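You operate a simulated robot arm through the tools that you are given. There is no shell and no other tool.

You are at the controls of a simulated robot arm. One attempt, no reset.

## Task
Switch off, fit each black plug in the socket with its letter, then switch on again.

It is judged by the outcome, as a careful person would: the job done as asked, and still so three seconds after it is handed in. It fails if anything else is knocked over, pushed out of place, dropped, spilled or broken.

## Robot
A 7-joint arm with a two-finger parallel gripper, fixed in place. Base frame: the origin is at the foot of the arm, x ahead of it, y to its left, z up. Units: m, rad, N and s.
Its first joint turns from -2.897 to 2.897 rad. Payload 1.57 kg.
Tool frame: the origin (TCP) lies between the finger pads and is the grasp point; the fingertips stand 0.03 m ahead of it; z points along the fingers, y is the line along which they close. The gripper opens to 0.11 m. The fingers are 0.024 m wide and 0.012 m thick; the gripper's body (0.048 by 0.112 m) begins 0.078 m behind the TCP.
Orientation is that of the tool frame in the base frame, as a unit quaternion [x, y, z, w]. With the fingers straight down and closing along the base's y, the tool's x points along the base's -x, its y along +y and its z along -z.

## Interface
- The arm moves only by the tool play_rows. Its argument "plan" is one flat list of numbers, 7 for each row, row after row: the shift along the base's x, y, z in units of 250 mm (1.0 is 250 mm), then the turn, a rotation vector about the base's x, y, z in units of 180 degrees (1.0 is 180 degrees), then the finger opening in m, from 0 to 0.11. In form: [x, y, z, wx, wy, wz, fingers, x, y, z, wx, wy, wz, fingers, ...]. A call has 1 to 20 rows; each row is the pose to reach, as a shift and turn from the pose commanded when the call began. A call with a number of a shift or a turn outside -1 to 1 is refused whole. Rows are played at 5 a second. More than 0.05 m and 0.15 rad between two rows, or a gripper value outside its range, and nothing of the call is played. A pose out of reach is approached as far as the arm can. The call stops where the force on the tool passes 40 N (or 10 N more than at its start, if that is more) or the arm is blocked; 0.2 s more then pass. Each finger travels about 0.108 m/s and halts on what it meets, pressing with about 38 N; the grip force reading is that of the motor and also rises with nothing between the fingers. The clock runs only during rows and for 0.2 s after the last one: add rows that repeat a pose to give the fingers time. The reply holds the time, the measured pose of the TCP, the force on the tool along the base axes, the opening and the grip force, in the units named above and with some noise, with the torque about the TCP (base axes, N m) and any sound that the robot's microphone picked up, and new pictures: "views" is both (left out), scene, wrist or none.
- Cameras (640 x 400 px; columns grow to the right, rows downward): "scene" is fixed at [0.2301, -0.6622, 1.674]; the picture's right is [0.65, -0.76, 0.00], its down [-0.61, -0.52, -0.59] and it looks along [0.45, 0.38, -0.81] (base axes); focal length 246 px, centre (320, 200). "wrist" rides on the gripper at [0.07, 0.016, -0.141] in the tool frame; the picture's right is [-0.23, 0.97, 0.00], its down [-0.86, -0.20, -0.48] and it looks along [-0.47, -0.11, 0.88] (tool axes); focal length 222 px, centre (320, 200). There is no depth. A picture from a camera that has moved, and an enlarged one, comes with that camera's place and axes in the base frame and with its lens. The place of the scene camera against the robot may be out by one fixed shift of up to 0.025 m in any direction.
- raise_lower(by): slides the trunk up (or, below 0, down) by that many m; the arm rides with it, the base frame stays. It gives what a move gives, with no picture.
- close_up(camera, box): a new picture of the part [left, top, right, bottom] of that camera's present view, enlarged. The clock stands still meanwhile.
- finish_job(): hands the job in; it is judged then, once.

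Places have to be worked out from the pictures, the camera data and where the tool is seen. Open the gripper and draw the arm clear of the work before you hand the job in, unless the task says otherwise.

The tools are called after "Call:" as name(argument=value, ...) on one line, values as JSON. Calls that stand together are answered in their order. play_rows: Moves the arm, as the interface text tells. Its arguments: {"type":"object","properties":{"plan":{"type":"array","items":{"type":"number"}},"views":{"type":"string","enum":["both","scene","wrist","none"]}},"required":["plan"]} The other tools are called the same way: raise_lower (by) slides the trunk up or down; close_up (camera, box) takes an enlarged picture of a part of a camera's view; finish_job () hands the job in.

At the start:

```text
time: 0.0
tool_pos: [0.4013, -0.3896, 1.4321]
orientation: [0.0, 1.0, 0.0, -0.001]
wrist_force: [-0.8, 0.7, -0.8]
torque: [-0.01, -0.01, 0.01]
gripper_width: 0.1101
grasp_force: 0.1
trunk travel left (down, up): [-0.55, 0.06]
```

scene: 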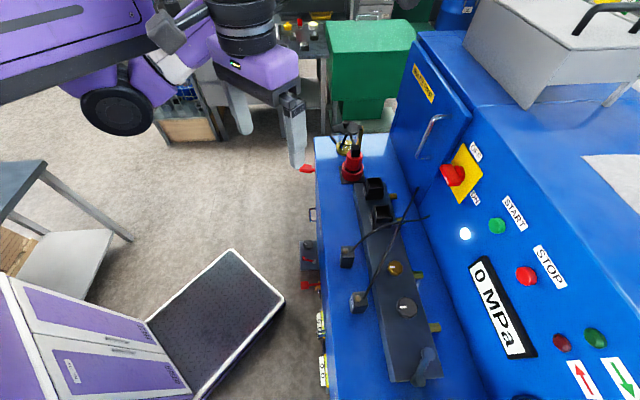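
wrist: 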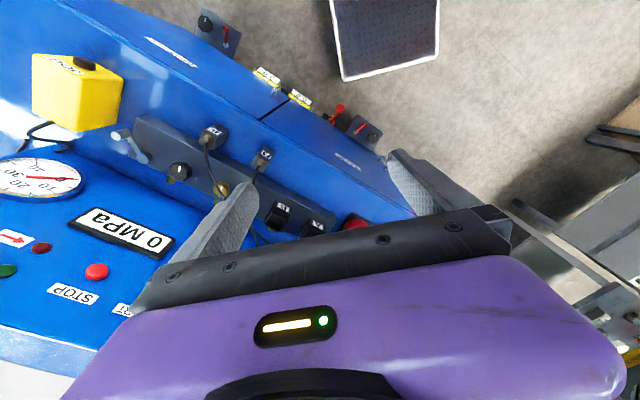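

I see a blue machine with a panel holding two sockets and two plugs with cords, and a red/yellow switch. I'll take close-ups first to read the labels.

Call:
close_up(camera="scene", box=[300, 110, 460, 210])

Call:
close_up(camera="scene", box=[290, 200, 450, 300])

Call:
close_up(camera="scene", box=[290, 290, 450, 390])

Call:
close_up(camera="scene", box=[400, 120, 528, 200])

Call:
close_up(camera="wrist", box=[110, 100, 370, 260])

```text
4.00 times, centred on (380, 160) of scene
camera zoom: at [0.2301, -0.6622, 1.674], right [0.65, -0.76, 0.0], down [-0.61, -0.52, -0.59], along [0.45, 0.38, -0.81], focal length 983 px, centre (80, 360)
```

zoom: 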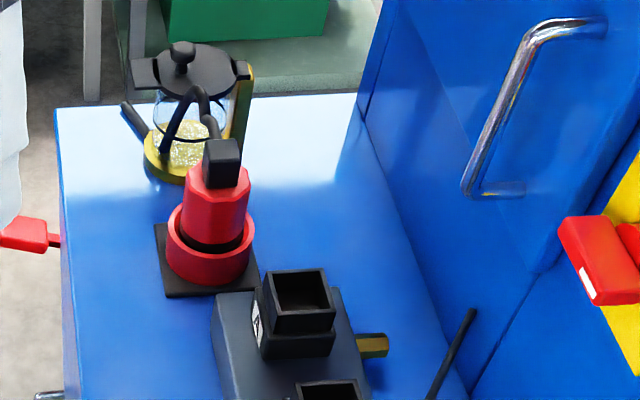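

```text
4.00 times, centred on (370, 250) of scene
camera zoom: at [0.2301, -0.6622, 1.674], right [0.65, -0.76, 0.0], down [-0.61, -0.52, -0.59], along [0.45, 0.38, -0.81], focal length 983 px, centre (120, 0)
```

zoom: 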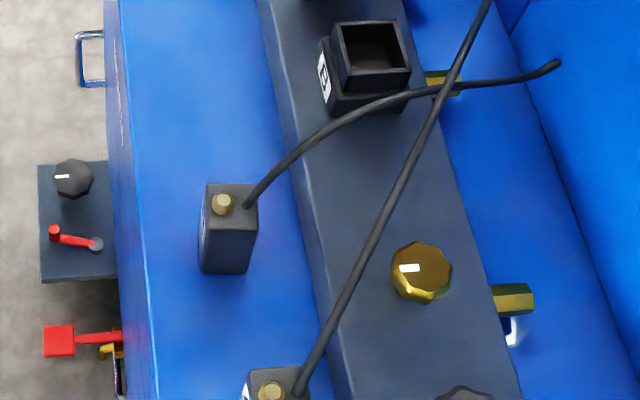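

```text
4.00 times, centred on (370, 340) of scene
camera zoom: at [0.2301, -0.6622, 1.674], right [0.65, -0.76, 0.0], down [-0.61, -0.52, -0.59], along [0.45, 0.38, -0.81], focal length 983 px, centre (120, -360)
```

zoom: 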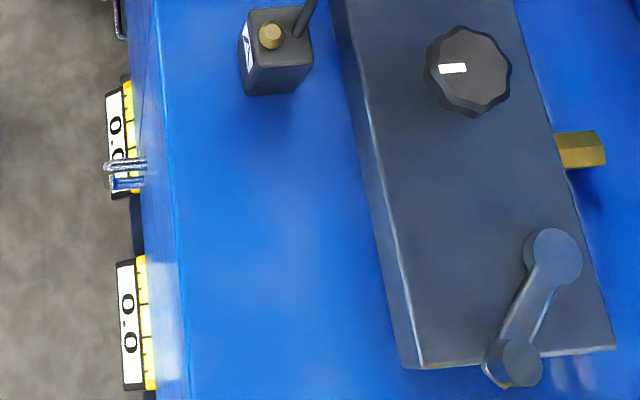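

```text
5.00 times, centred on (464, 160) of scene
camera zoom: at [0.2301, -0.6622, 1.674], right [0.65, -0.76, 0.0], down [-0.61, -0.52, -0.59], along [0.45, 0.38, -0.81], focal length 1229 px, centre (-400, 400)
```

zoom: 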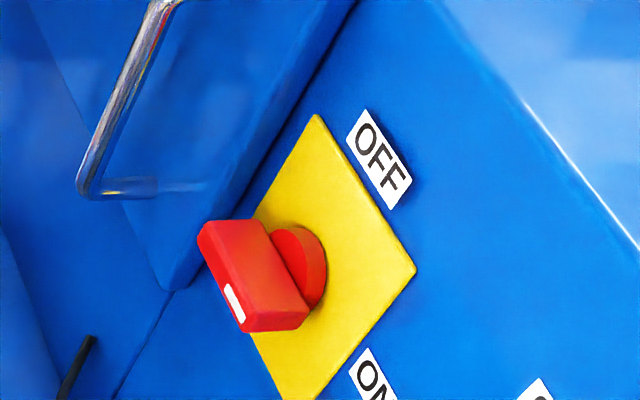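

```text
2.46 times, centred on (240, 180) of wrist
camera zoom: at [0.3325, -0.3754, 1.5735], right [0.23, 0.97, 0.0], down [0.86, -0.2, 0.48], along [0.47, -0.11, -0.88], focal length 547 px, centre (517, 249)
```

zoom: 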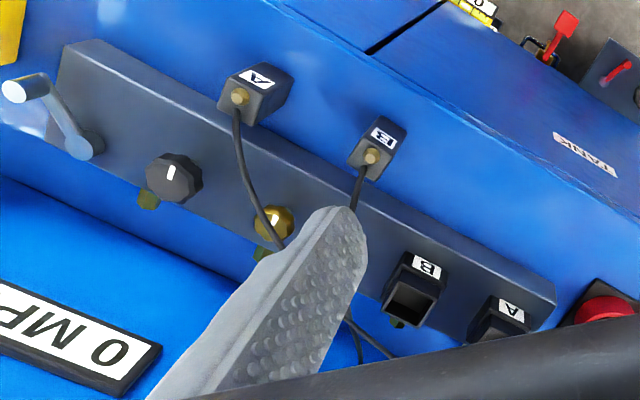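

The plugs lie roughly at A (0.39,-0.63,1.1) and B (0.48,-0.54), and socket B is near (0.62,-0.56). The machine is turned about 40° and faces the arm. I'll turn the tool to match it, staying high, for better wrist pictures.

Call:
play_rows(plan=[0, -0.06, 0, 0, 0, -0.04, 0.11, 0, -0.12, 0, 0, 0, -0.08, 0.11, 0, -0.18, 0, 0, 0, -0.12, 0.11, 0, -0.24, 0, 0, 0, -0.16, 0.11, 0, -0.3, 0, 0, 0, -0.2, 0.11, 0, -0.36, 0, 0, 0, -0.24, 0.11, 0, -0.4, 0, 0, 0, -0.28, 0.11])

```text
time: 1.6
tool_pos: [0.4011, -0.4903, 1.4321]
orientation: [0.427, 0.904, 0.0, 0.0]
wrist_force: [0.4, 0.5, -0.2]
torque: [0.0, -0.03, 0.03]
gripper_width: 0.1101
grasp_force: 0.0
trunk travel left (down, up): [-0.55, 0.06]
camera wrist: at [0.371, -0.4274, 1.5733], right [0.9, 0.44, 0.0], down [0.39, -0.79, 0.48], along [0.21, -0.43, -0.88], focal length 222 px, centre (320, 200)
```

scene: 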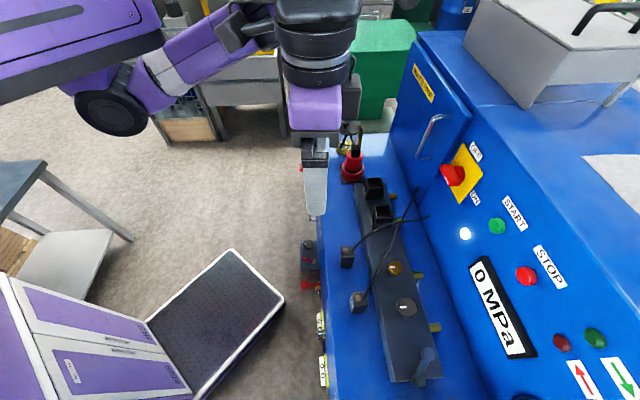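
wrist: 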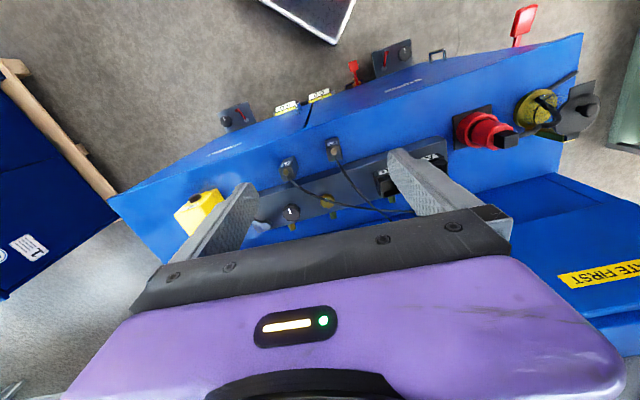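

The tool is now turned to face the machine. I'll zoom in on the wrist view to pick out accurate pixel positions.

Call:
close_up(camera="wrist", box=[240, 120, 400, 220])

Call:
close_up(camera="wrist", box=[360, 120, 520, 220])

```text
4.00 times, centred on (320, 170) of wrist
camera zoom: at [0.371, -0.4274, 1.5733], right [0.9, 0.44, 0.0], down [0.39, -0.79, 0.48], along [0.21, -0.43, -0.88], focal length 888 px, centre (320, 320)
```

zoom: 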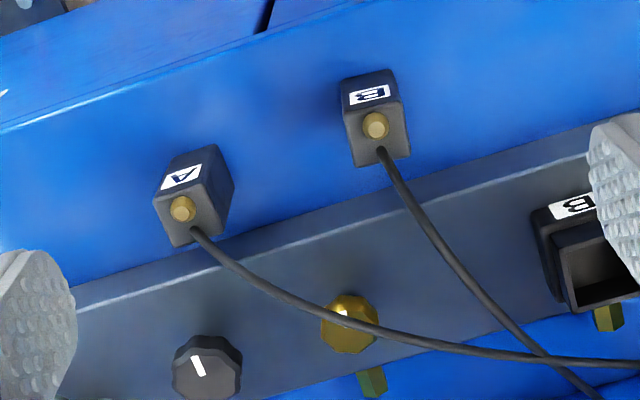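

```text
4.00 times, centred on (440, 170) of wrist
camera zoom: at [0.371, -0.4274, 1.5733], right [0.9, 0.44, 0.0], down [0.39, -0.79, 0.48], along [0.21, -0.43, -0.88], focal length 888 px, centre (-160, 320)
```

zoom: 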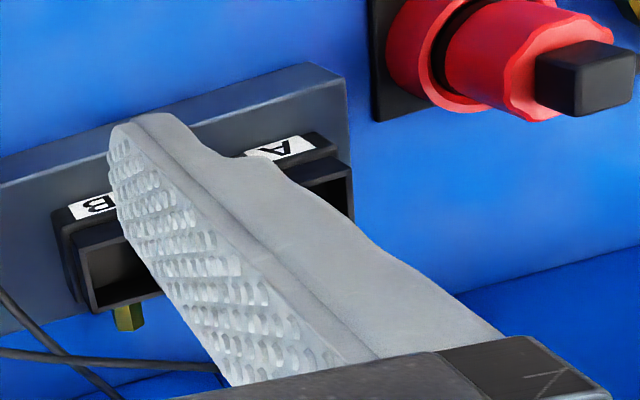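

The switch's white mark points right, towards ON, and OFF is at 12 o'clock. I'll zoom in on the cabinet and switch area to understand the obstacles there.

Call:
close_up(camera="scene", box=[380, 20, 540, 120])

Call:
close_up(camera="scene", box=[380, 120, 540, 220])

Call:
close_up(camera="scene", box=[320, 20, 640, 220])

```text
4.00 times, centred on (460, 70) of scene
camera zoom: at [0.2301, -0.6622, 1.674], right [0.65, -0.76, 0.0], down [-0.61, -0.52, -0.59], along [0.45, 0.38, -0.81], focal length 983 px, centre (-240, 720)
```

zoom: 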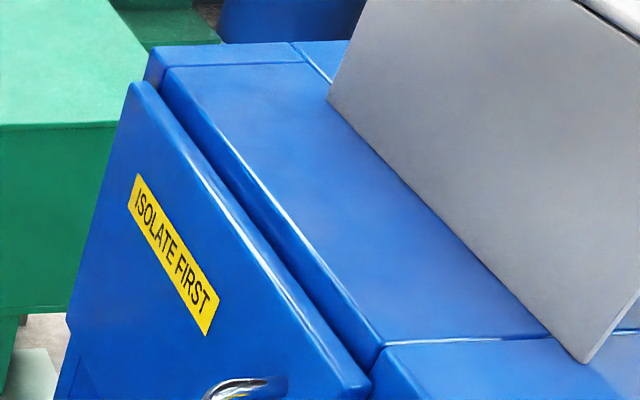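

```text
4.00 times, centred on (460, 170) of scene
camera zoom: at [0.2301, -0.6622, 1.674], right [0.65, -0.76, 0.0], down [-0.61, -0.52, -0.59], along [0.45, 0.38, -0.81], focal length 983 px, centre (-240, 320)
```

zoom: 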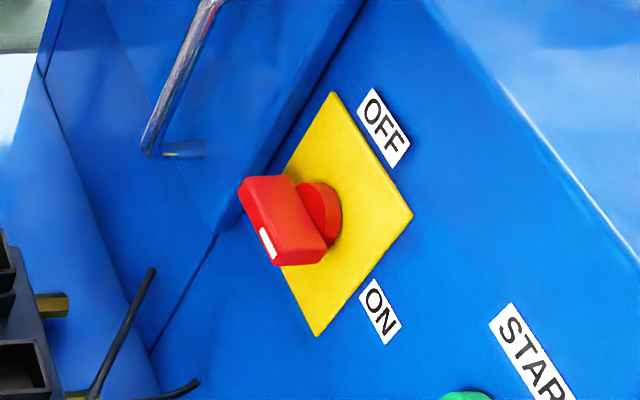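

```text
2.00 times, centred on (480, 120) of scene
camera zoom: at [0.2301, -0.6622, 1.674], right [0.65, -0.76, 0.0], down [-0.61, -0.52, -0.59], along [0.45, 0.38, -0.81], focal length 492 px, centre (0, 360)
```

zoom: 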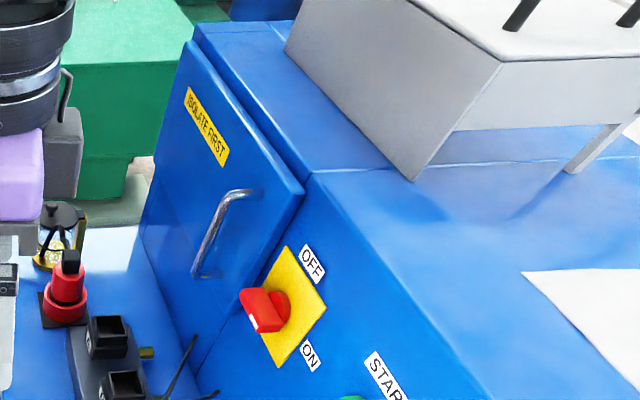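

The handle now points right (ON), so OFF is a quarter turn counter-clockwise. The panel leans back roughly 11°. I'll pitch the tool up to face the panel, well back from it, to look at the switch.

Call:
play_rows(plan=[0.03, 0.01, 0, -0.0283, -0.0232, 0, 0.11, 0.06, 0.02, 0, -0.0565, -0.0463, 0, 0.11, 0.1, 0.03, 0, -0.0848, -0.0695, 0, 0.11, 0.14, 0.04, 0, -0.113, -0.0927, 0, 0.11, 0.18, 0.05, 0, -0.1413, -0.1158, 0, 0.11, 0.22, 0.06, -0.01, -0.1695, -0.139, 0, 0.11, 0.26, 0.07, -0.03, -0.1978, -0.1622, 0, 0.11, 0.3, 0.08, -0.05, -0.226, -0.1853, 0, 0.11, 0.34, 0.09, -0.07, -0.2543, -0.2085, 0, 0.11, 0.38, 0.1, -0.09, -0.2825, -0.2317, 0, 0.11, 0.42, 0.11, -0.11, -0.3108, -0.2548, 0, 0.11, 0.46, 0.12, -0.13, -0.339, -0.278, 0, 0.11])

```text
time: 4.2
tool_pos: [0.5167, -0.4605, 1.3993]
orientation: [0.327, 0.698, -0.273, 0.575]
wrist_force: [0.2, 0.8, 0.3]
torque: [0.02, 0.0, 0.0]
gripper_width: 0.1098
grasp_force: 0.1
trunk travel left (down, up): [-0.55, 0.06]
camera wrist: at [0.4329, -0.3334, 1.3578], right [0.78, 0.58, 0.22], down [-0.35, 0.11, 0.93], along [0.52, -0.8, 0.29], focal length 222 px, centre (320, 200)
```

scene: 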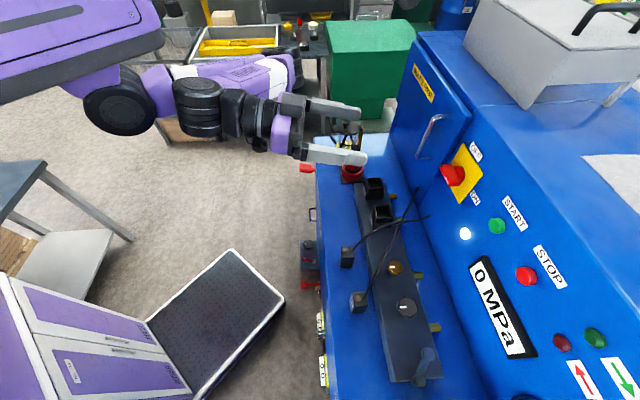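
wrist: 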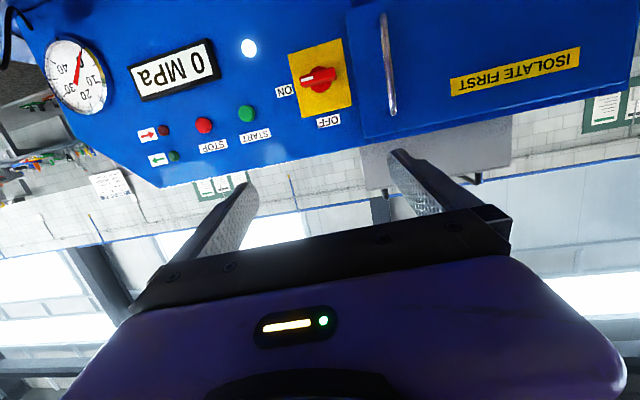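

I now have a clear view of the panel, and triangulating puts the switch near (0.691,-0.650,1.275). I'll zoom in for detail.

Call:
close_up(camera="wrist", box=[240, 20, 400, 120])

Call:
close_up(camera="wrist", box=[0, 0, 640, 200])

```text
4.00 times, centred on (320, 70) of wrist
camera zoom: at [0.4329, -0.3334, 1.3578], right [0.78, 0.58, 0.22], down [-0.35, 0.11, 0.93], along [0.52, -0.8, 0.29], focal length 888 px, centre (320, 720)
```

zoom: 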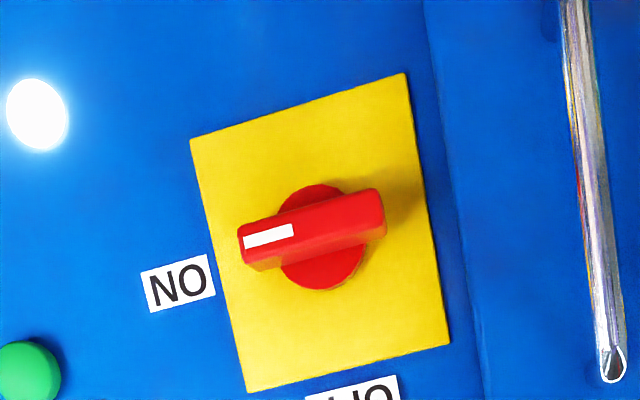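

```text
1.00 times, centred on (320, 100) of wrist (not enlarged: the box is as wide or as high as the picture)
camera zoom: at [0.4329, -0.3334, 1.3578], right [0.78, 0.58, 0.22], down [-0.35, 0.11, 0.93], along [0.52, -0.8, 0.29], focal length 222 px, centre (320, 300)
```

zoom: 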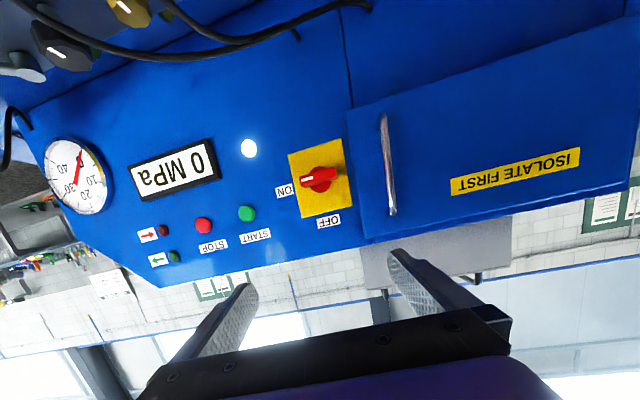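

The handle's bar is about 60 mm long and 15 mm thick. I'll roll the tool 90° so the fingers close vertically across the bar, and approach to about 0.12 m from it.

Call:
play_rows(plan=[0.033, -0.033, -0.034, 0.026, -0.0316, -0.0078, 0.11, 0.066, -0.066, -0.068, 0.052, -0.0631, -0.0157, 0.11, 0.099, -0.099, -0.101, 0.078, -0.0947, -0.0235, 0.11, 0.132, -0.131, -0.135, 0.104, -0.1262, -0.0314, 0.11, 0.165, -0.164, -0.169, 0.13, -0.1578, -0.0392, 0.11, 0.198, -0.197, -0.203, 0.156, -0.1893, -0.047, 0.11, 0.232, -0.23, -0.236, 0.182, -0.2208, -0.0549, 0.11, 0.265, -0.263, -0.27, 0.208, -0.2524, -0.0627, 0.11, 0.298, -0.296, -0.304, 0.234, -0.2839, -0.0706, 0.11, 0.331, -0.328, -0.338, 0.26, -0.3155, -0.0784, 0.11, 0.364, -0.361, -0.371, 0.286, -0.347, -0.0862, 0.11, 0.397, -0.394, -0.405, 0.312, -0.3786, -0.0941, 0.11])

```text
time: 6.8
tool_pos: [0.6152, -0.5597, 1.2982]
orientation: [0.726, 0.262, 0.215, 0.599]
wrist_force: [0.6, -0.4, 0.2]
torque: [0.01, -0.01, 0.0]
gripper_width: 0.1099
grasp_force: 0.0
trunk travel left (down, up): [-0.55, 0.06]
camera wrist: at [0.5833, -0.4121, 1.3418], right [-0.05, -0.29, 0.96], down [-0.98, -0.16, -0.1], along [0.18, -0.95, -0.27], focal length 222 px, centre (320, 200)
```

scene: 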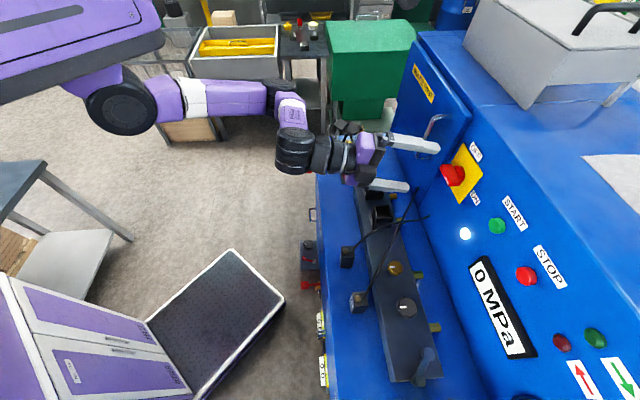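
wrist: 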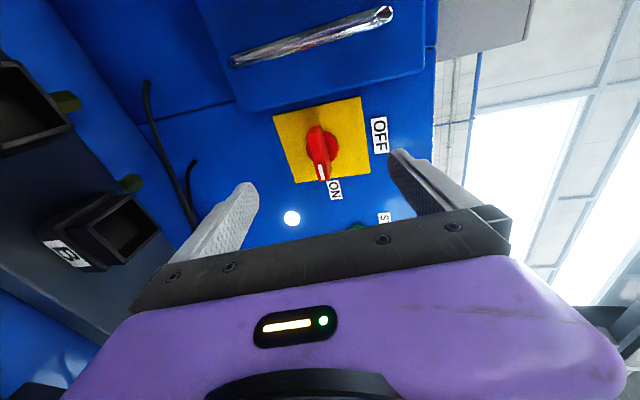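

Call:
close_up(camera="wrist", box=[240, 80, 400, 180])

Call:
close_up(camera="wrist", box=[0, 0, 480, 300])

```text
4.00 times, centred on (320, 130) of wrist
camera zoom: at [0.5833, -0.4121, 1.3418], right [-0.05, -0.29, 0.96], down [-0.98, -0.16, -0.1], along [0.18, -0.95, -0.27], focal length 888 px, centre (320, 480)
```

zoom: 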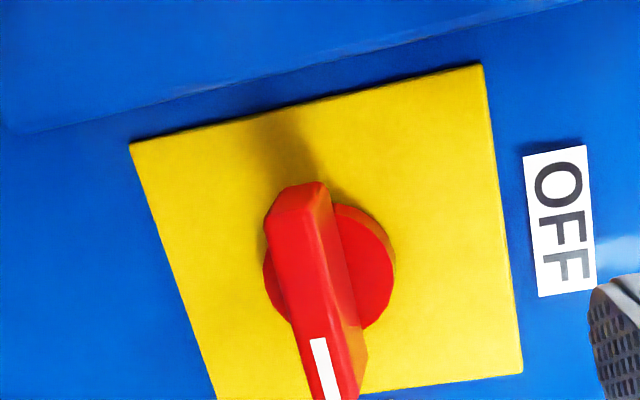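

```text
1.33 times, centred on (240, 150) of wrist
camera zoom: at [0.5833, -0.4121, 1.3418], right [-0.05, -0.29, 0.96], down [-0.98, -0.16, -0.1], along [0.18, -0.95, -0.27], focal length 296 px, centre (427, 267)
```

zoom: 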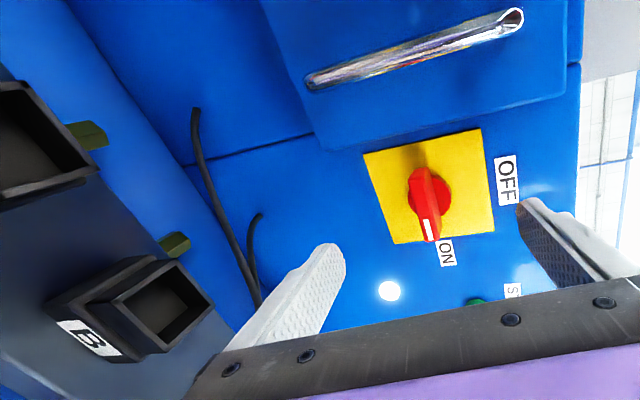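

The two wrist views agree. The panel is vertical and turned 45°, with the plate centre at (0.688,-0.643,1.283) and the bar front about 32 mm out from the plate. I'll square the tool to the panel on the switch's axis, still standing off, with the fingers half open.

Call:
play_rows(plan=[-0.027, 0.011, -0.021, -0.015, -0.0139, 0.0099, 0.09, -0.055, 0.021, -0.041, -0.03, -0.0278, 0.0199, 0.07, -0.082, 0.032, -0.062, -0.0449, -0.0417, 0.0298, 0.05, -0.082, 0.032, -0.062, -0.0449, -0.0417, 0.0298, 0.05])

Call:
close_up(camera="wrist", box=[220, 60, 420, 185])

Call:
close_up(camera="scene", box=[360, 110, 520, 210])

```text
time: 7.8
tool_pos: [0.5942, -0.5515, 1.2824]
orientation: [0.653, 0.272, 0.27, 0.654]
wrist_force: [0.4, 0.2, -0.6]
torque: [0.02, 0.01, -0.02]
gripper_width: 0.0498
grasp_force: 0.0
trunk travel left (down, up): [-0.55, 0.06]
camera wrist: at [0.5448, -0.4036, 1.2989], right [-0.16, -0.16, 0.97], down [-0.94, -0.27, -0.2], along [0.29, -0.95, -0.11], focal length 222 px, centre (320, 200)
```

scene: 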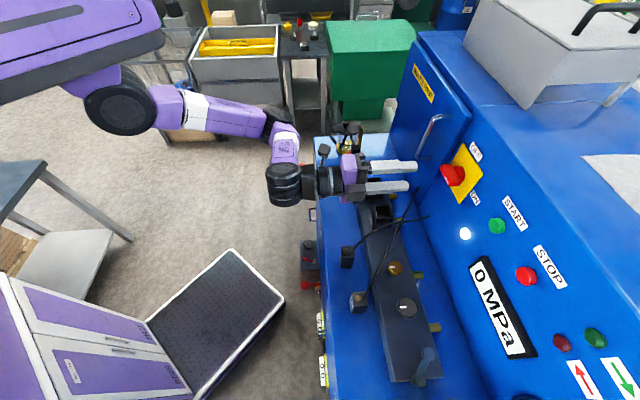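
wrist: 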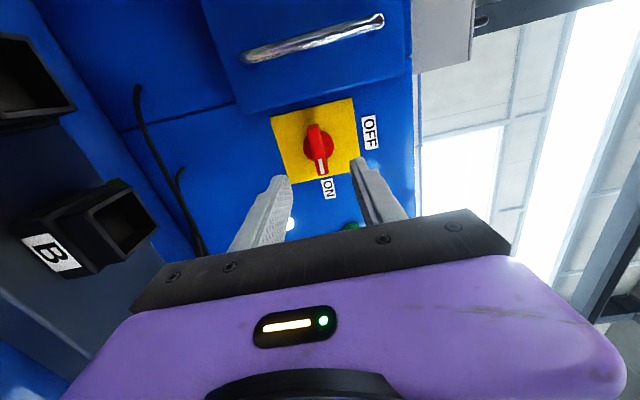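

```text
3.20 times, centred on (320, 122) of wrist
camera zoom: at [0.5448, -0.4036, 1.2989], right [-0.16, -0.16, 0.97], down [-0.94, -0.27, -0.2], along [0.29, -0.95, -0.11], focal length 711 px, centre (320, 448)
```

zoom: 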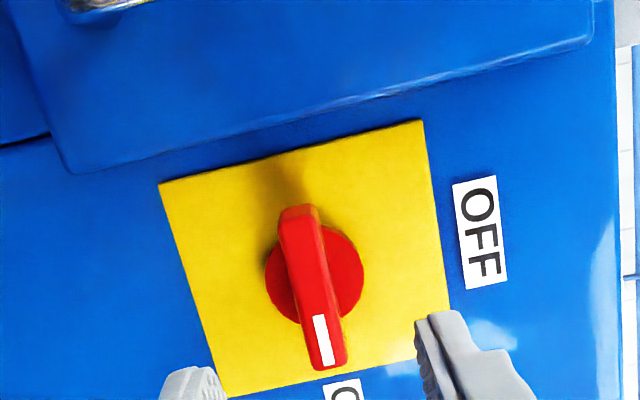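

```text
4.00 times, centred on (440, 160) of scene
camera zoom: at [0.2301, -0.6622, 1.674], right [0.65, -0.76, 0.0], down [-0.61, -0.52, -0.59], along [0.45, 0.38, -0.81], focal length 983 px, centre (-160, 360)
```

zoom: 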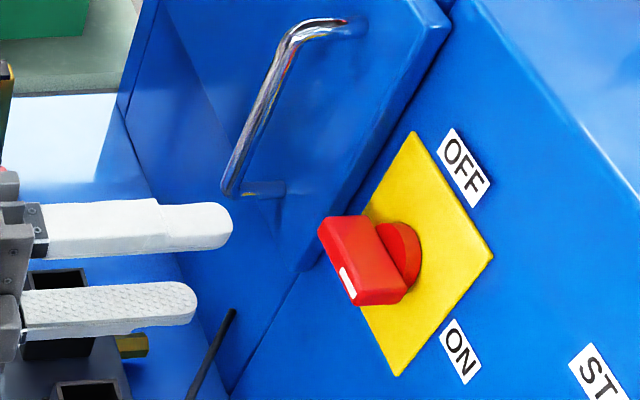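

Projecting the tool axis shows the knob axis 2.5 mm lower and 1 mm towards +e1. I'll correct for that and move in until the fingertips straddle the bar, ahead of the round base.

Call:
play_rows(plan=[0.08, -0.078, -0.01, 0, 0, 0, 0.05, 0.16, -0.157, -0.01, 0, 0, 0, 0.05, 0.2, -0.196, -0.01, 0, 0, 0, 0.05, 0.24, -0.235, -0.01, 0, 0, 0, 0.05, 0.24, -0.235, -0.01, 0, 0, 0, 0.05])

Call:
close_up(camera="wrist", box=[220, 60, 420, 185])

Call:
close_up(camera="scene", box=[400, 130, 500, 192])

```text
time: 9.0
tool_pos: [0.6559, -0.6113, 1.2788]
orientation: [0.653, 0.273, 0.269, 0.653]
wrist_force: [0.3, 0.8, 0.2]
torque: [-0.02, 0.01, -0.01]
gripper_width: 0.0501
grasp_force: 0.1
trunk travel left (down, up): [-0.55, 0.06]
camera wrist: at [0.6064, -0.4629, 1.2957], right [-0.16, -0.16, 0.97], down [-0.94, -0.27, -0.2], along [0.29, -0.95, -0.11], focal length 222 px, centre (320, 200)
```

scene: 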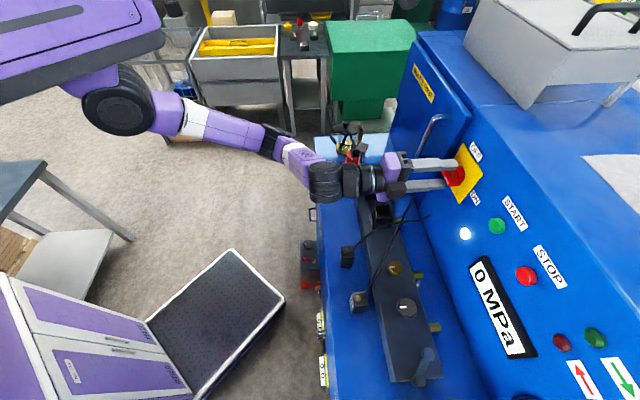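
wrist: 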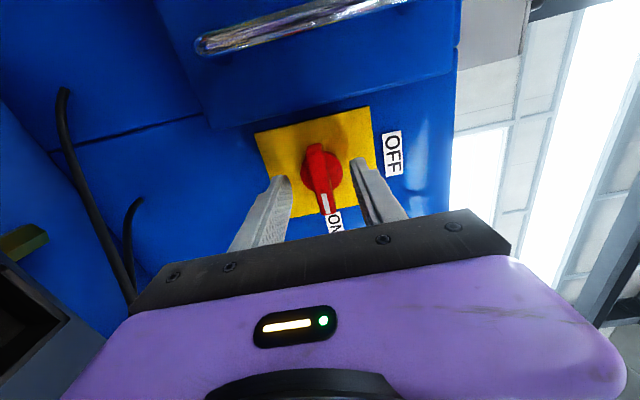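

```text
3.20 times, centred on (320, 122) of wrist
camera zoom: at [0.6064, -0.4629, 1.2957], right [-0.16, -0.16, 0.97], down [-0.94, -0.27, -0.2], along [0.29, -0.95, -0.11], focal length 711 px, centre (320, 448)
```

zoom: 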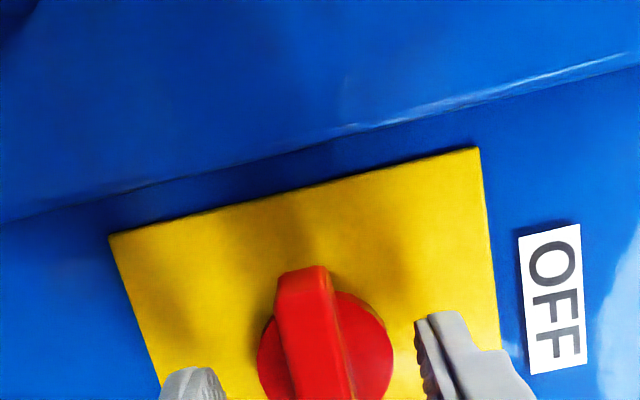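

```text
6.40 times, centred on (450, 161) of scene
camera zoom: at [0.2301, -0.6622, 1.674], right [0.65, -0.76, 0.0], down [-0.61, -0.52, -0.59], along [0.45, 0.38, -0.81], focal length 1573 px, centre (-512, 450)
```

zoom: 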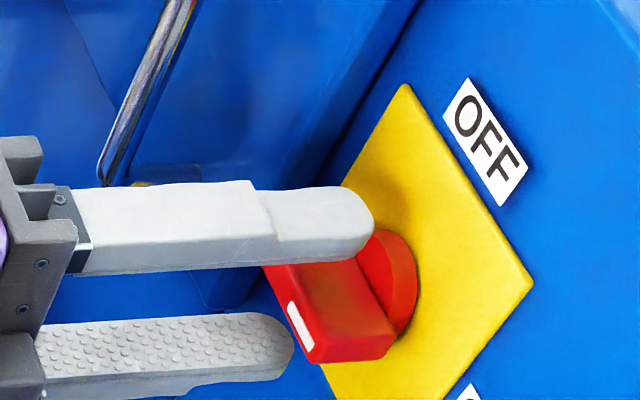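

The fingertips straddle the bar just ahead of its base disc. I'll close on the bar.

Call:
play_rows(plan=[0, 0, 0, 0, 0, 0, 0.03, 0, 0, 0, 0, 0, 0, 0.02, 0, 0, 0, 0, 0, 0, 0.01, 0, 0, 0, 0, 0, 0, 0.005])

```text
time: 10.0
tool_pos: [0.6563, -0.6104, 1.2802]
orientation: [0.653, 0.272, 0.27, 0.654]
wrist_force: [2.0, -2.8, 6.5]
torque: [-0.03, 0.06, -0.25]
gripper_width: 0.0138
grasp_force: 30.9
trunk travel left (down, up): [-0.55, 0.06]
camera wrist: at [0.6063, -0.4627, 1.2964], right [-0.16, -0.16, 0.97], down [-0.94, -0.27, -0.2], along [0.29, -0.95, -0.11], focal length 222 px, centre (320, 200)
```

scene: 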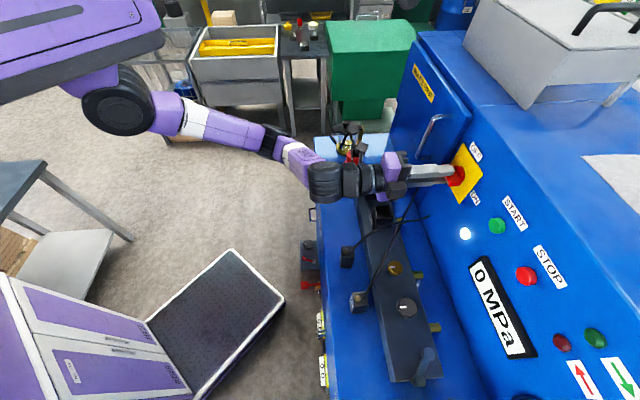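
wrist: 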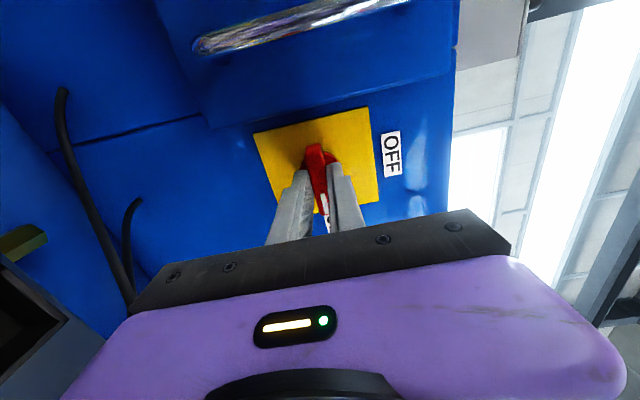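

The bar is gripped at 13.8 mm. I'll turn it 90° counter-clockwise about the panel normal, towards OFF.

Call:
play_rows(plan=[0, 0, 0.002, -0.0295, 0.0295, 0, 0.005, 0, 0, 0.004, -0.0589, 0.0589, 0, 0.005, 0, 0, 0.004, -0.0884, 0.0884, 0, 0.005, 0, 0, 0.004, -0.1179, 0.1179, 0, 0.005, 0, 0, 0.004, -0.1473, 0.1473, 0, 0.005, 0, 0, 0.004, -0.1768, 0.1768, 0, 0.005, 0, 0, 0.004, -0.2063, 0.2063, 0, 0.005, 0, 0, 0.004, -0.2357, 0.2357, 0, 0.005, 0, 0, 0.004, -0.2652, 0.2652, 0, 0.005, 0, 0, 0.004, -0.2946, 0.2946, 0, 0.005, 0, 0, 0.004, -0.3241, 0.3241, 0, 0.005, 0, 0, 0.004, -0.3536, 0.3536, 0, 0.005, 0, 0, 0.004, -0.3536, 0.3536, 0, 0.005])

Call:
close_up(camera="wrist", box=[220, 60, 420, 185])

Call:
close_up(camera="scene", box=[380, 120, 540, 220])

```text
time: 12.8
tool_pos: [0.6538, -0.6119, 1.2788]
orientation: [0.271, 0.655, -0.272, 0.651]
wrist_force: [-1.9, -16.4, -20.3]
torque: [0.65, 0.29, -0.16]
gripper_width: 0.014
grasp_force: 30.2
trunk travel left (down, up): [-0.55, 0.06]
camera wrist: at [0.5665, -0.5012, 1.2102], right [0.69, 0.69, 0.22], down [-0.47, 0.2, 0.86], along [0.55, -0.7, 0.46], focal length 222 px, centre (320, 200)
```

scene: 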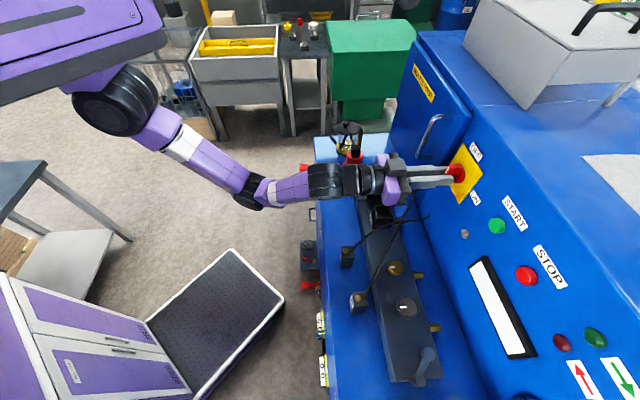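
wrist: 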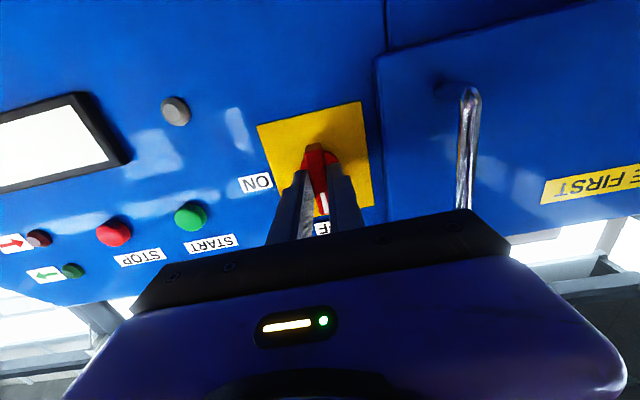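

```text
3.20 times, centred on (320, 122) of wrist
camera zoom: at [0.5665, -0.5012, 1.2102], right [0.69, 0.69, 0.22], down [-0.47, 0.2, 0.86], along [0.55, -0.7, 0.46], focal length 711 px, centre (320, 448)
```

zoom: 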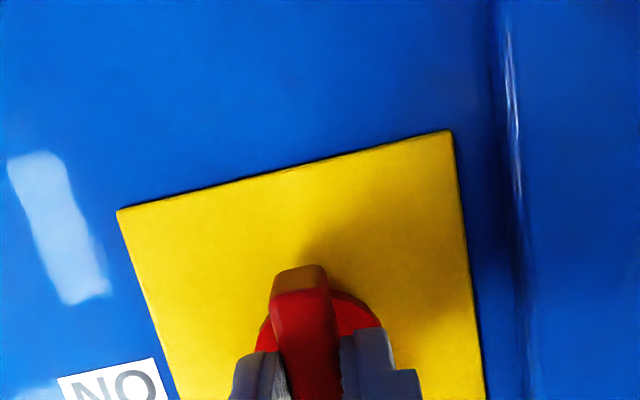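

```text
4.00 times, centred on (460, 170) of scene
camera zoom: at [0.2301, -0.6622, 1.674], right [0.65, -0.76, 0.0], down [-0.61, -0.52, -0.59], along [0.45, 0.38, -0.81], focal length 983 px, centre (-240, 320)
```

zoom: 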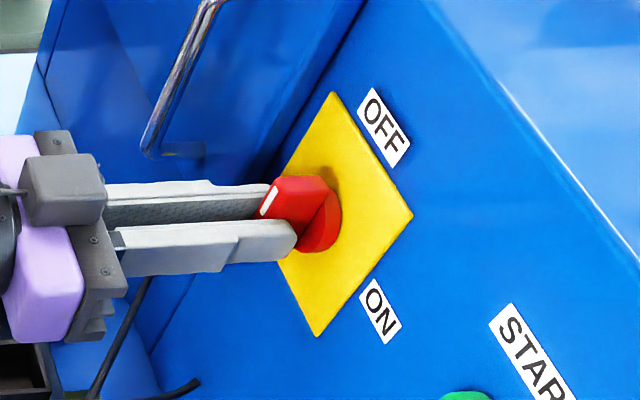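

The lamp and the display have gone dark, so the switch is OFF. I'll open the fingers and back straight out.

Call:
play_rows(plan=[0, 0, 0, 0, 0, 0, 0.03, 0, 0, 0, 0, 0, 0, 0.05, 0, 0, 0, 0, 0, 0, 0.05, -0.07, 0.07, 0, 0, 0, 0, 0.05, -0.14, 0.14, 0, 0, 0, 0, 0.05, -0.24, 0.24, 0.05, 0, 0, 0, 0.06, -0.34, 0.34, 0.1, 0, 0, 0, 0.06, -0.44, 0.44, 0.15, 0, 0, 0, 0.06])

Call:
close_up(camera="wrist", box=[160, 0, 480, 200])

```text
time: 14.6
tool_pos: [0.546, -0.4989, 1.319]
orientation: [0.27, 0.655, -0.272, 0.652]
wrist_force: [-0.4, 0.0, -0.8]
torque: [-0.04, -0.03, 0.01]
gripper_width: 0.0599
grasp_force: 0.0
trunk travel left (down, up): [-0.55, 0.06]
camera wrist: at [0.4571, -0.3873, 1.2495], right [0.69, 0.69, 0.22], down [-0.48, 0.2, 0.86], along [0.55, -0.7, 0.46], focal length 222 px, centre (320, 200)
```

scene: 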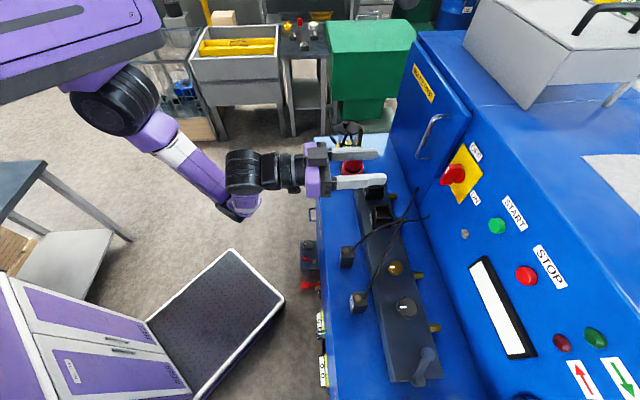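
wrist: 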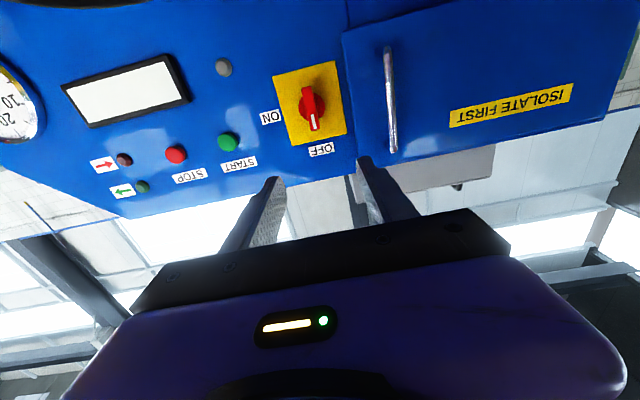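

```text
2.00 times, centred on (320, 100) of wrist
camera zoom: at [0.4571, -0.3873, 1.2495], right [0.69, 0.69, 0.22], down [-0.48, 0.2, 0.86], along [0.55, -0.7, 0.46], focal length 444 px, centre (320, 400)
```

zoom: 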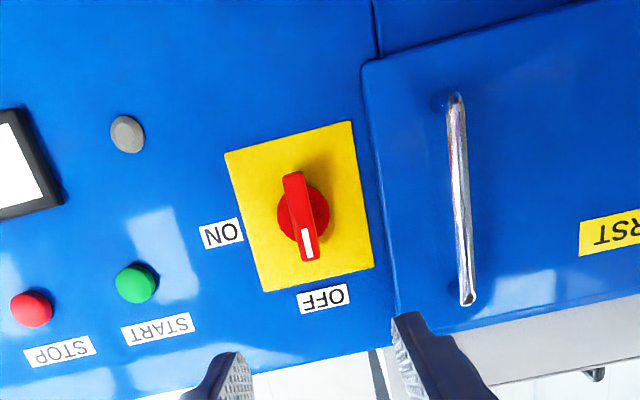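

OFF is confirmed. I'll pitch the tool back down, squared to the machine's 45° heading, to view the plugs and sockets.

Call:
play_rows(plan=[-0.052, 0.004, 0, 0.0295, 0.0295, 0, 0.08, -0.104, 0.008, 0, 0.0589, 0.0589, 0, 0.11, -0.156, 0.011, 0, 0.0884, 0.0884, 0, 0.11, -0.208, 0.015, 0, 0.1179, 0.1179, 0, 0.11, -0.26, 0.018, 0, 0.1473, 0.1473, 0, 0.11, -0.312, 0.022, 0, 0.1768, 0.1768, 0, 0.11, -0.364, 0.026, 0, 0.2063, 0.2063, 0, 0.11, -0.416, 0.03, 0, 0.2357, 0.2357, 0, 0.11, -0.468, 0.033, 0, 0.2652, 0.2652, 0, 0.11, -0.52, 0.037, 0, 0.2946, 0.2946, 0, 0.11, -0.572, 0.04, 0, 0.3241, 0.3241, 0, 0.11, -0.624, 0.044, 0, 0.3536, 0.3536, 0, 0.11])

Call:
close_up(camera="wrist", box=[240, 100, 400, 200])

Call:
close_up(camera="wrist", box=[320, 60, 640, 260])

```text
time: 17.2
tool_pos: [0.3895, -0.4886, 1.3173]
orientation: [0.382, 0.924, 0.002, -0.003]
wrist_force: [0.2, 0.6, 0.4]
torque: [-0.01, 0.01, -0.02]
gripper_width: 0.1099
grasp_force: 0.1
trunk travel left (down, up): [-0.55, 0.06]
camera wrist: at [0.3531, -0.4296, 1.4601], right [0.85, 0.53, 0.0], down [0.47, -0.75, 0.47], along [0.25, -0.4, -0.88], focal length 222 px, centre (320, 200)
```

scene: 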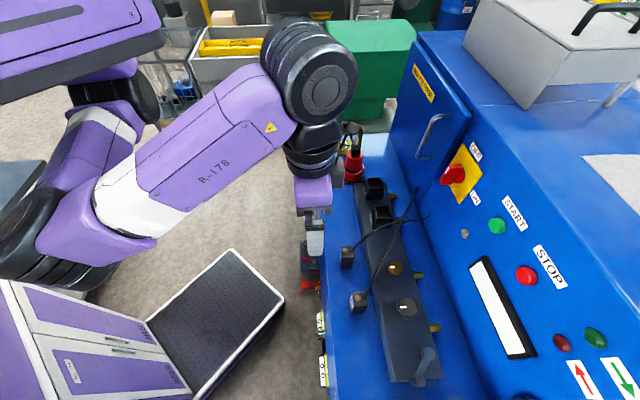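
wrist: 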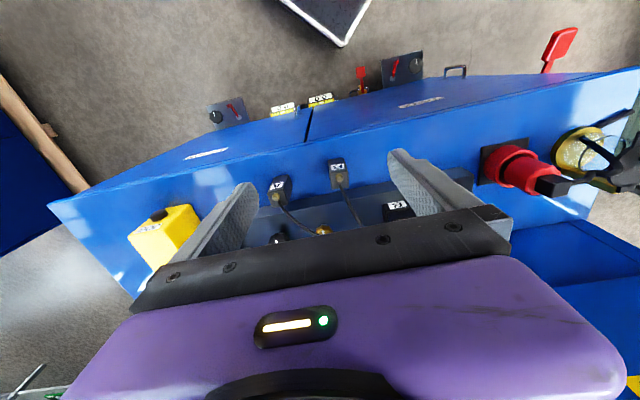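

```text
4.00 times, centred on (320, 150) of wrist
camera zoom: at [0.3531, -0.4296, 1.4601], right [0.85, 0.53, 0.0], down [0.47, -0.75, 0.47], along [0.25, -0.4, -0.88], focal length 888 px, centre (320, 400)
```

zoom: 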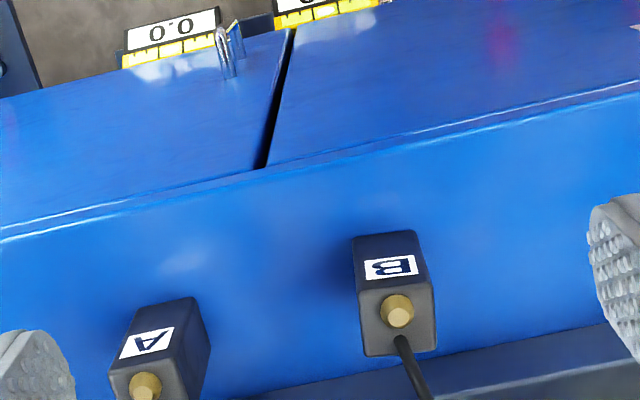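

```text
2.00 times, centred on (480, 160) of wrist
camera zoom: at [0.3531, -0.4296, 1.4601], right [0.85, 0.53, 0.0], down [0.47, -0.75, 0.47], along [0.25, -0.4, -0.88], focal length 444 px, centre (0, 280)
```

zoom: 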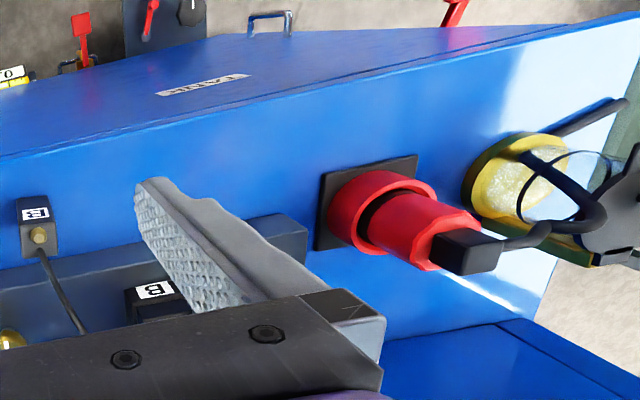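

Call:
close_up(camera="wrist", box=[260, 165, 308, 195])

Call:
close_up(camera="wrist", box=[312, 150, 376, 190])

Call:
close_up(camera="wrist", box=[255, 165, 415, 265])

Call:
close_up(camera="scene", box=[330, 165, 458, 245])

Call:
close_up(camera="scene", box=[320, 235, 400, 320])

```text
13.33 times, centred on (284, 180) of wrist
camera zoom: at [0.3531, -0.4296, 1.4601], right [0.85, 0.53, 0.0], down [0.47, -0.75, 0.47], along [0.25, -0.4, -0.88], focal length 2962 px, centre (800, 467)
```

zoom: 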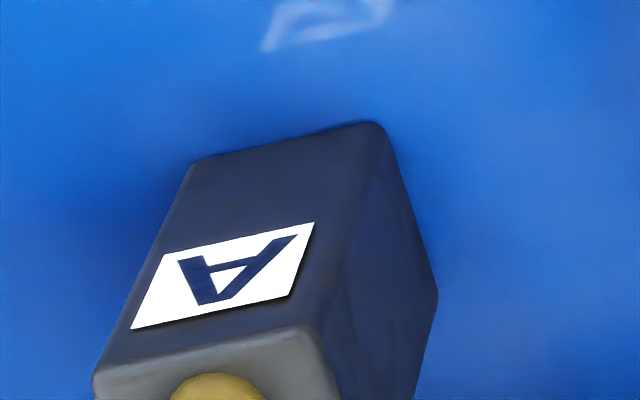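

```text
10.00 times, centred on (344, 170) of wrist
camera zoom: at [0.3531, -0.4296, 1.4601], right [0.85, 0.53, 0.0], down [0.47, -0.75, 0.47], along [0.25, -0.4, -0.88], focal length 2221 px, centre (80, 500)
```

zoom: 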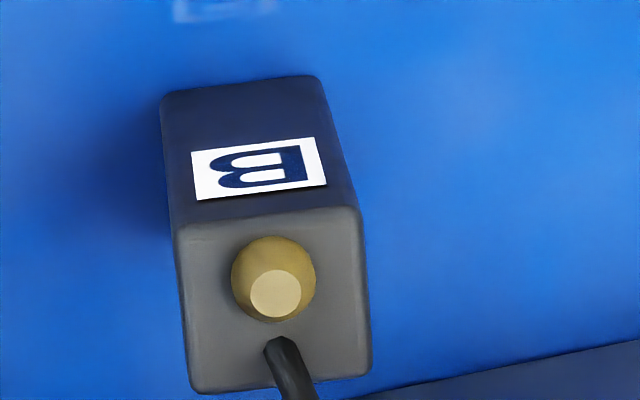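

```text
4.00 times, centred on (335, 215) of wrist
camera zoom: at [0.3531, -0.4296, 1.4601], right [0.85, 0.53, 0.0], down [0.47, -0.75, 0.47], along [0.25, -0.4, -0.88], focal length 888 px, centre (260, 140)
```

zoom: 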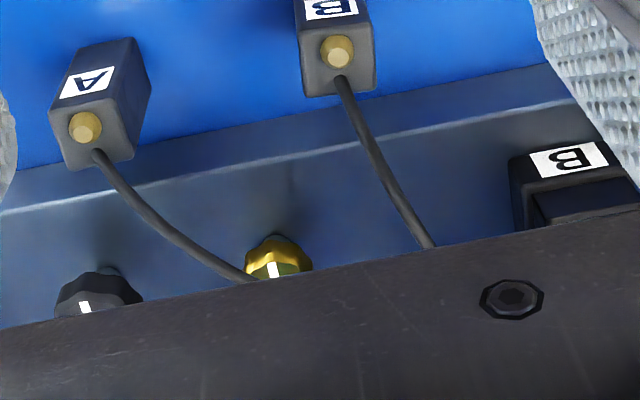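

```text
5.00 times, centred on (394, 205) of scene
camera zoom: at [0.2301, -0.6622, 1.674], right [0.65, -0.76, 0.0], down [-0.61, -0.52, -0.59], along [0.45, 0.38, -0.81], focal length 1229 px, centre (-50, 175)
```

zoom: 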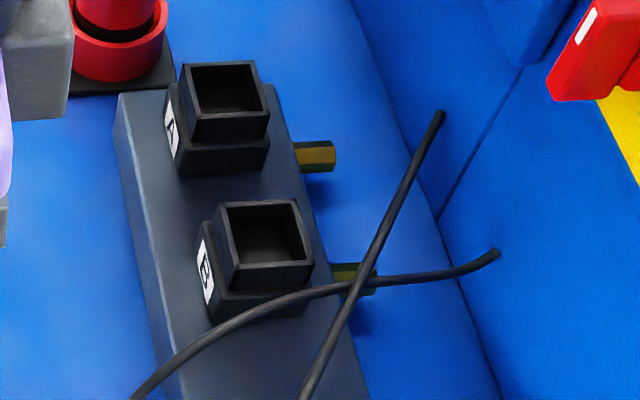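

```text
4.71 times, centred on (360, 278) of scene
camera zoom: at [0.2301, -0.6622, 1.674], right [0.65, -0.76, 0.0], down [-0.61, -0.52, -0.59], along [0.45, 0.38, -0.81], focal length 1157 px, centre (132, -165)
```

zoom: 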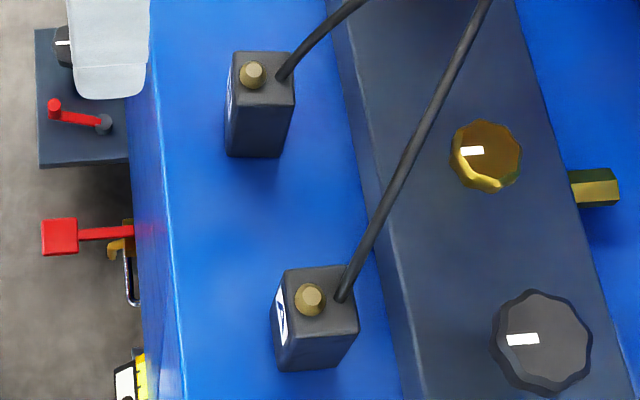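

The plugs are 31 mm square and 72 mm tall on a table at z≈1.036. Plug A is at (0.388,-0.628), yaw 44°, and plug B at (0.461,-0.541), yaw 38.5°. Next I'll move across to look down at the sockets.

Call:
play_rows(plan=[0.15, 0.026, 0, 0, 0, 0, 0.11, 0.3, 0.051, 0, 0, 0, 0, 0.11, 0.45, 0.077, 0, 0, 0, 0, 0.11, 0.6, 0.102, 0, 0, 0, 0, 0.11, 0.748, 0.128, 0, 0, 0, 0, 0.11, 0.748, 0.128, 0, 0, 0, 0, 0.11])

Call:
close_up(camera="wrist", box=[240, 110, 400, 210])

Call:
close_up(camera="scene", box=[320, 150, 448, 230])

```text
time: 18.6
tool_pos: [0.5767, -0.458, 1.3172]
orientation: [0.381, 0.925, 0.0, -0.001]
wrist_force: [1.1, -0.1, -0.5]
torque: [0.01, 0.03, -0.04]
gripper_width: 0.11
grasp_force: 0.1
trunk travel left (down, up): [-0.55, 0.06]
camera wrist: at [0.5403, -0.3983, 1.4597], right [0.85, 0.53, 0.0], down [0.47, -0.74, 0.48], along [0.25, -0.4, -0.88], focal length 222 px, centre (320, 200)
```

scene: 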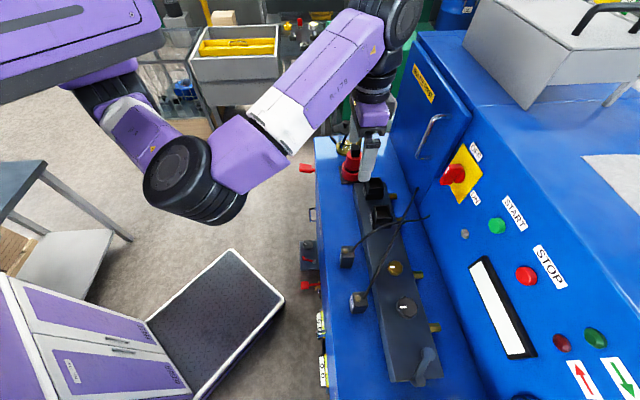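
wrist: 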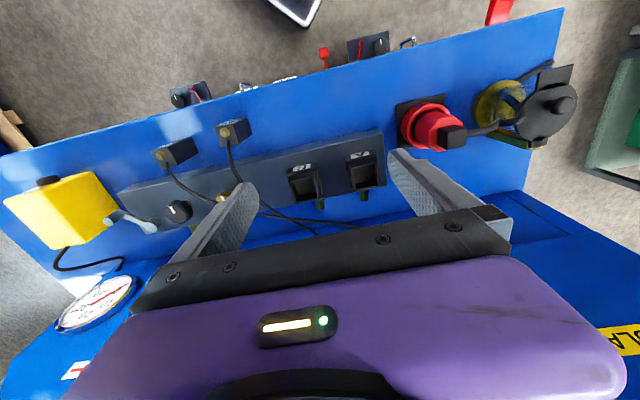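

```text
4.00 times, centred on (320, 160) of wrist
camera zoom: at [0.5403, -0.3983, 1.4597], right [0.85, 0.53, 0.0], down [0.47, -0.74, 0.48], along [0.25, -0.4, -0.88], focal length 888 px, centre (320, 360)
```

zoom: 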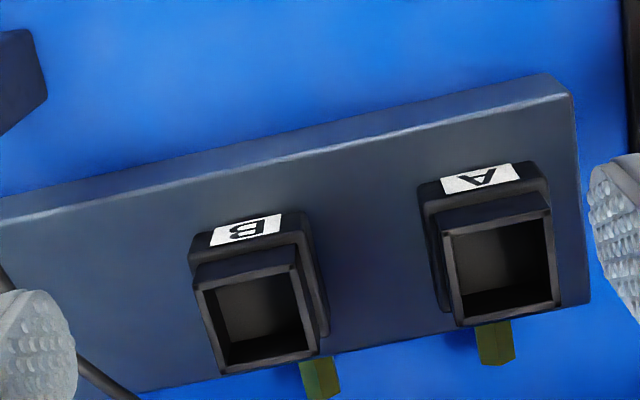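

```text
5.00 times, centred on (384, 190) of scene
camera zoom: at [0.2301, -0.6622, 1.674], right [0.65, -0.76, 0.0], down [-0.61, -0.52, -0.59], along [0.45, 0.38, -0.81], focal length 1229 px, centre (0, 250)
```

zoom: 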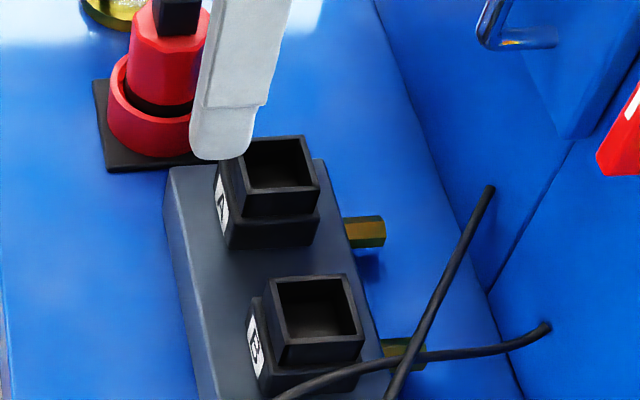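

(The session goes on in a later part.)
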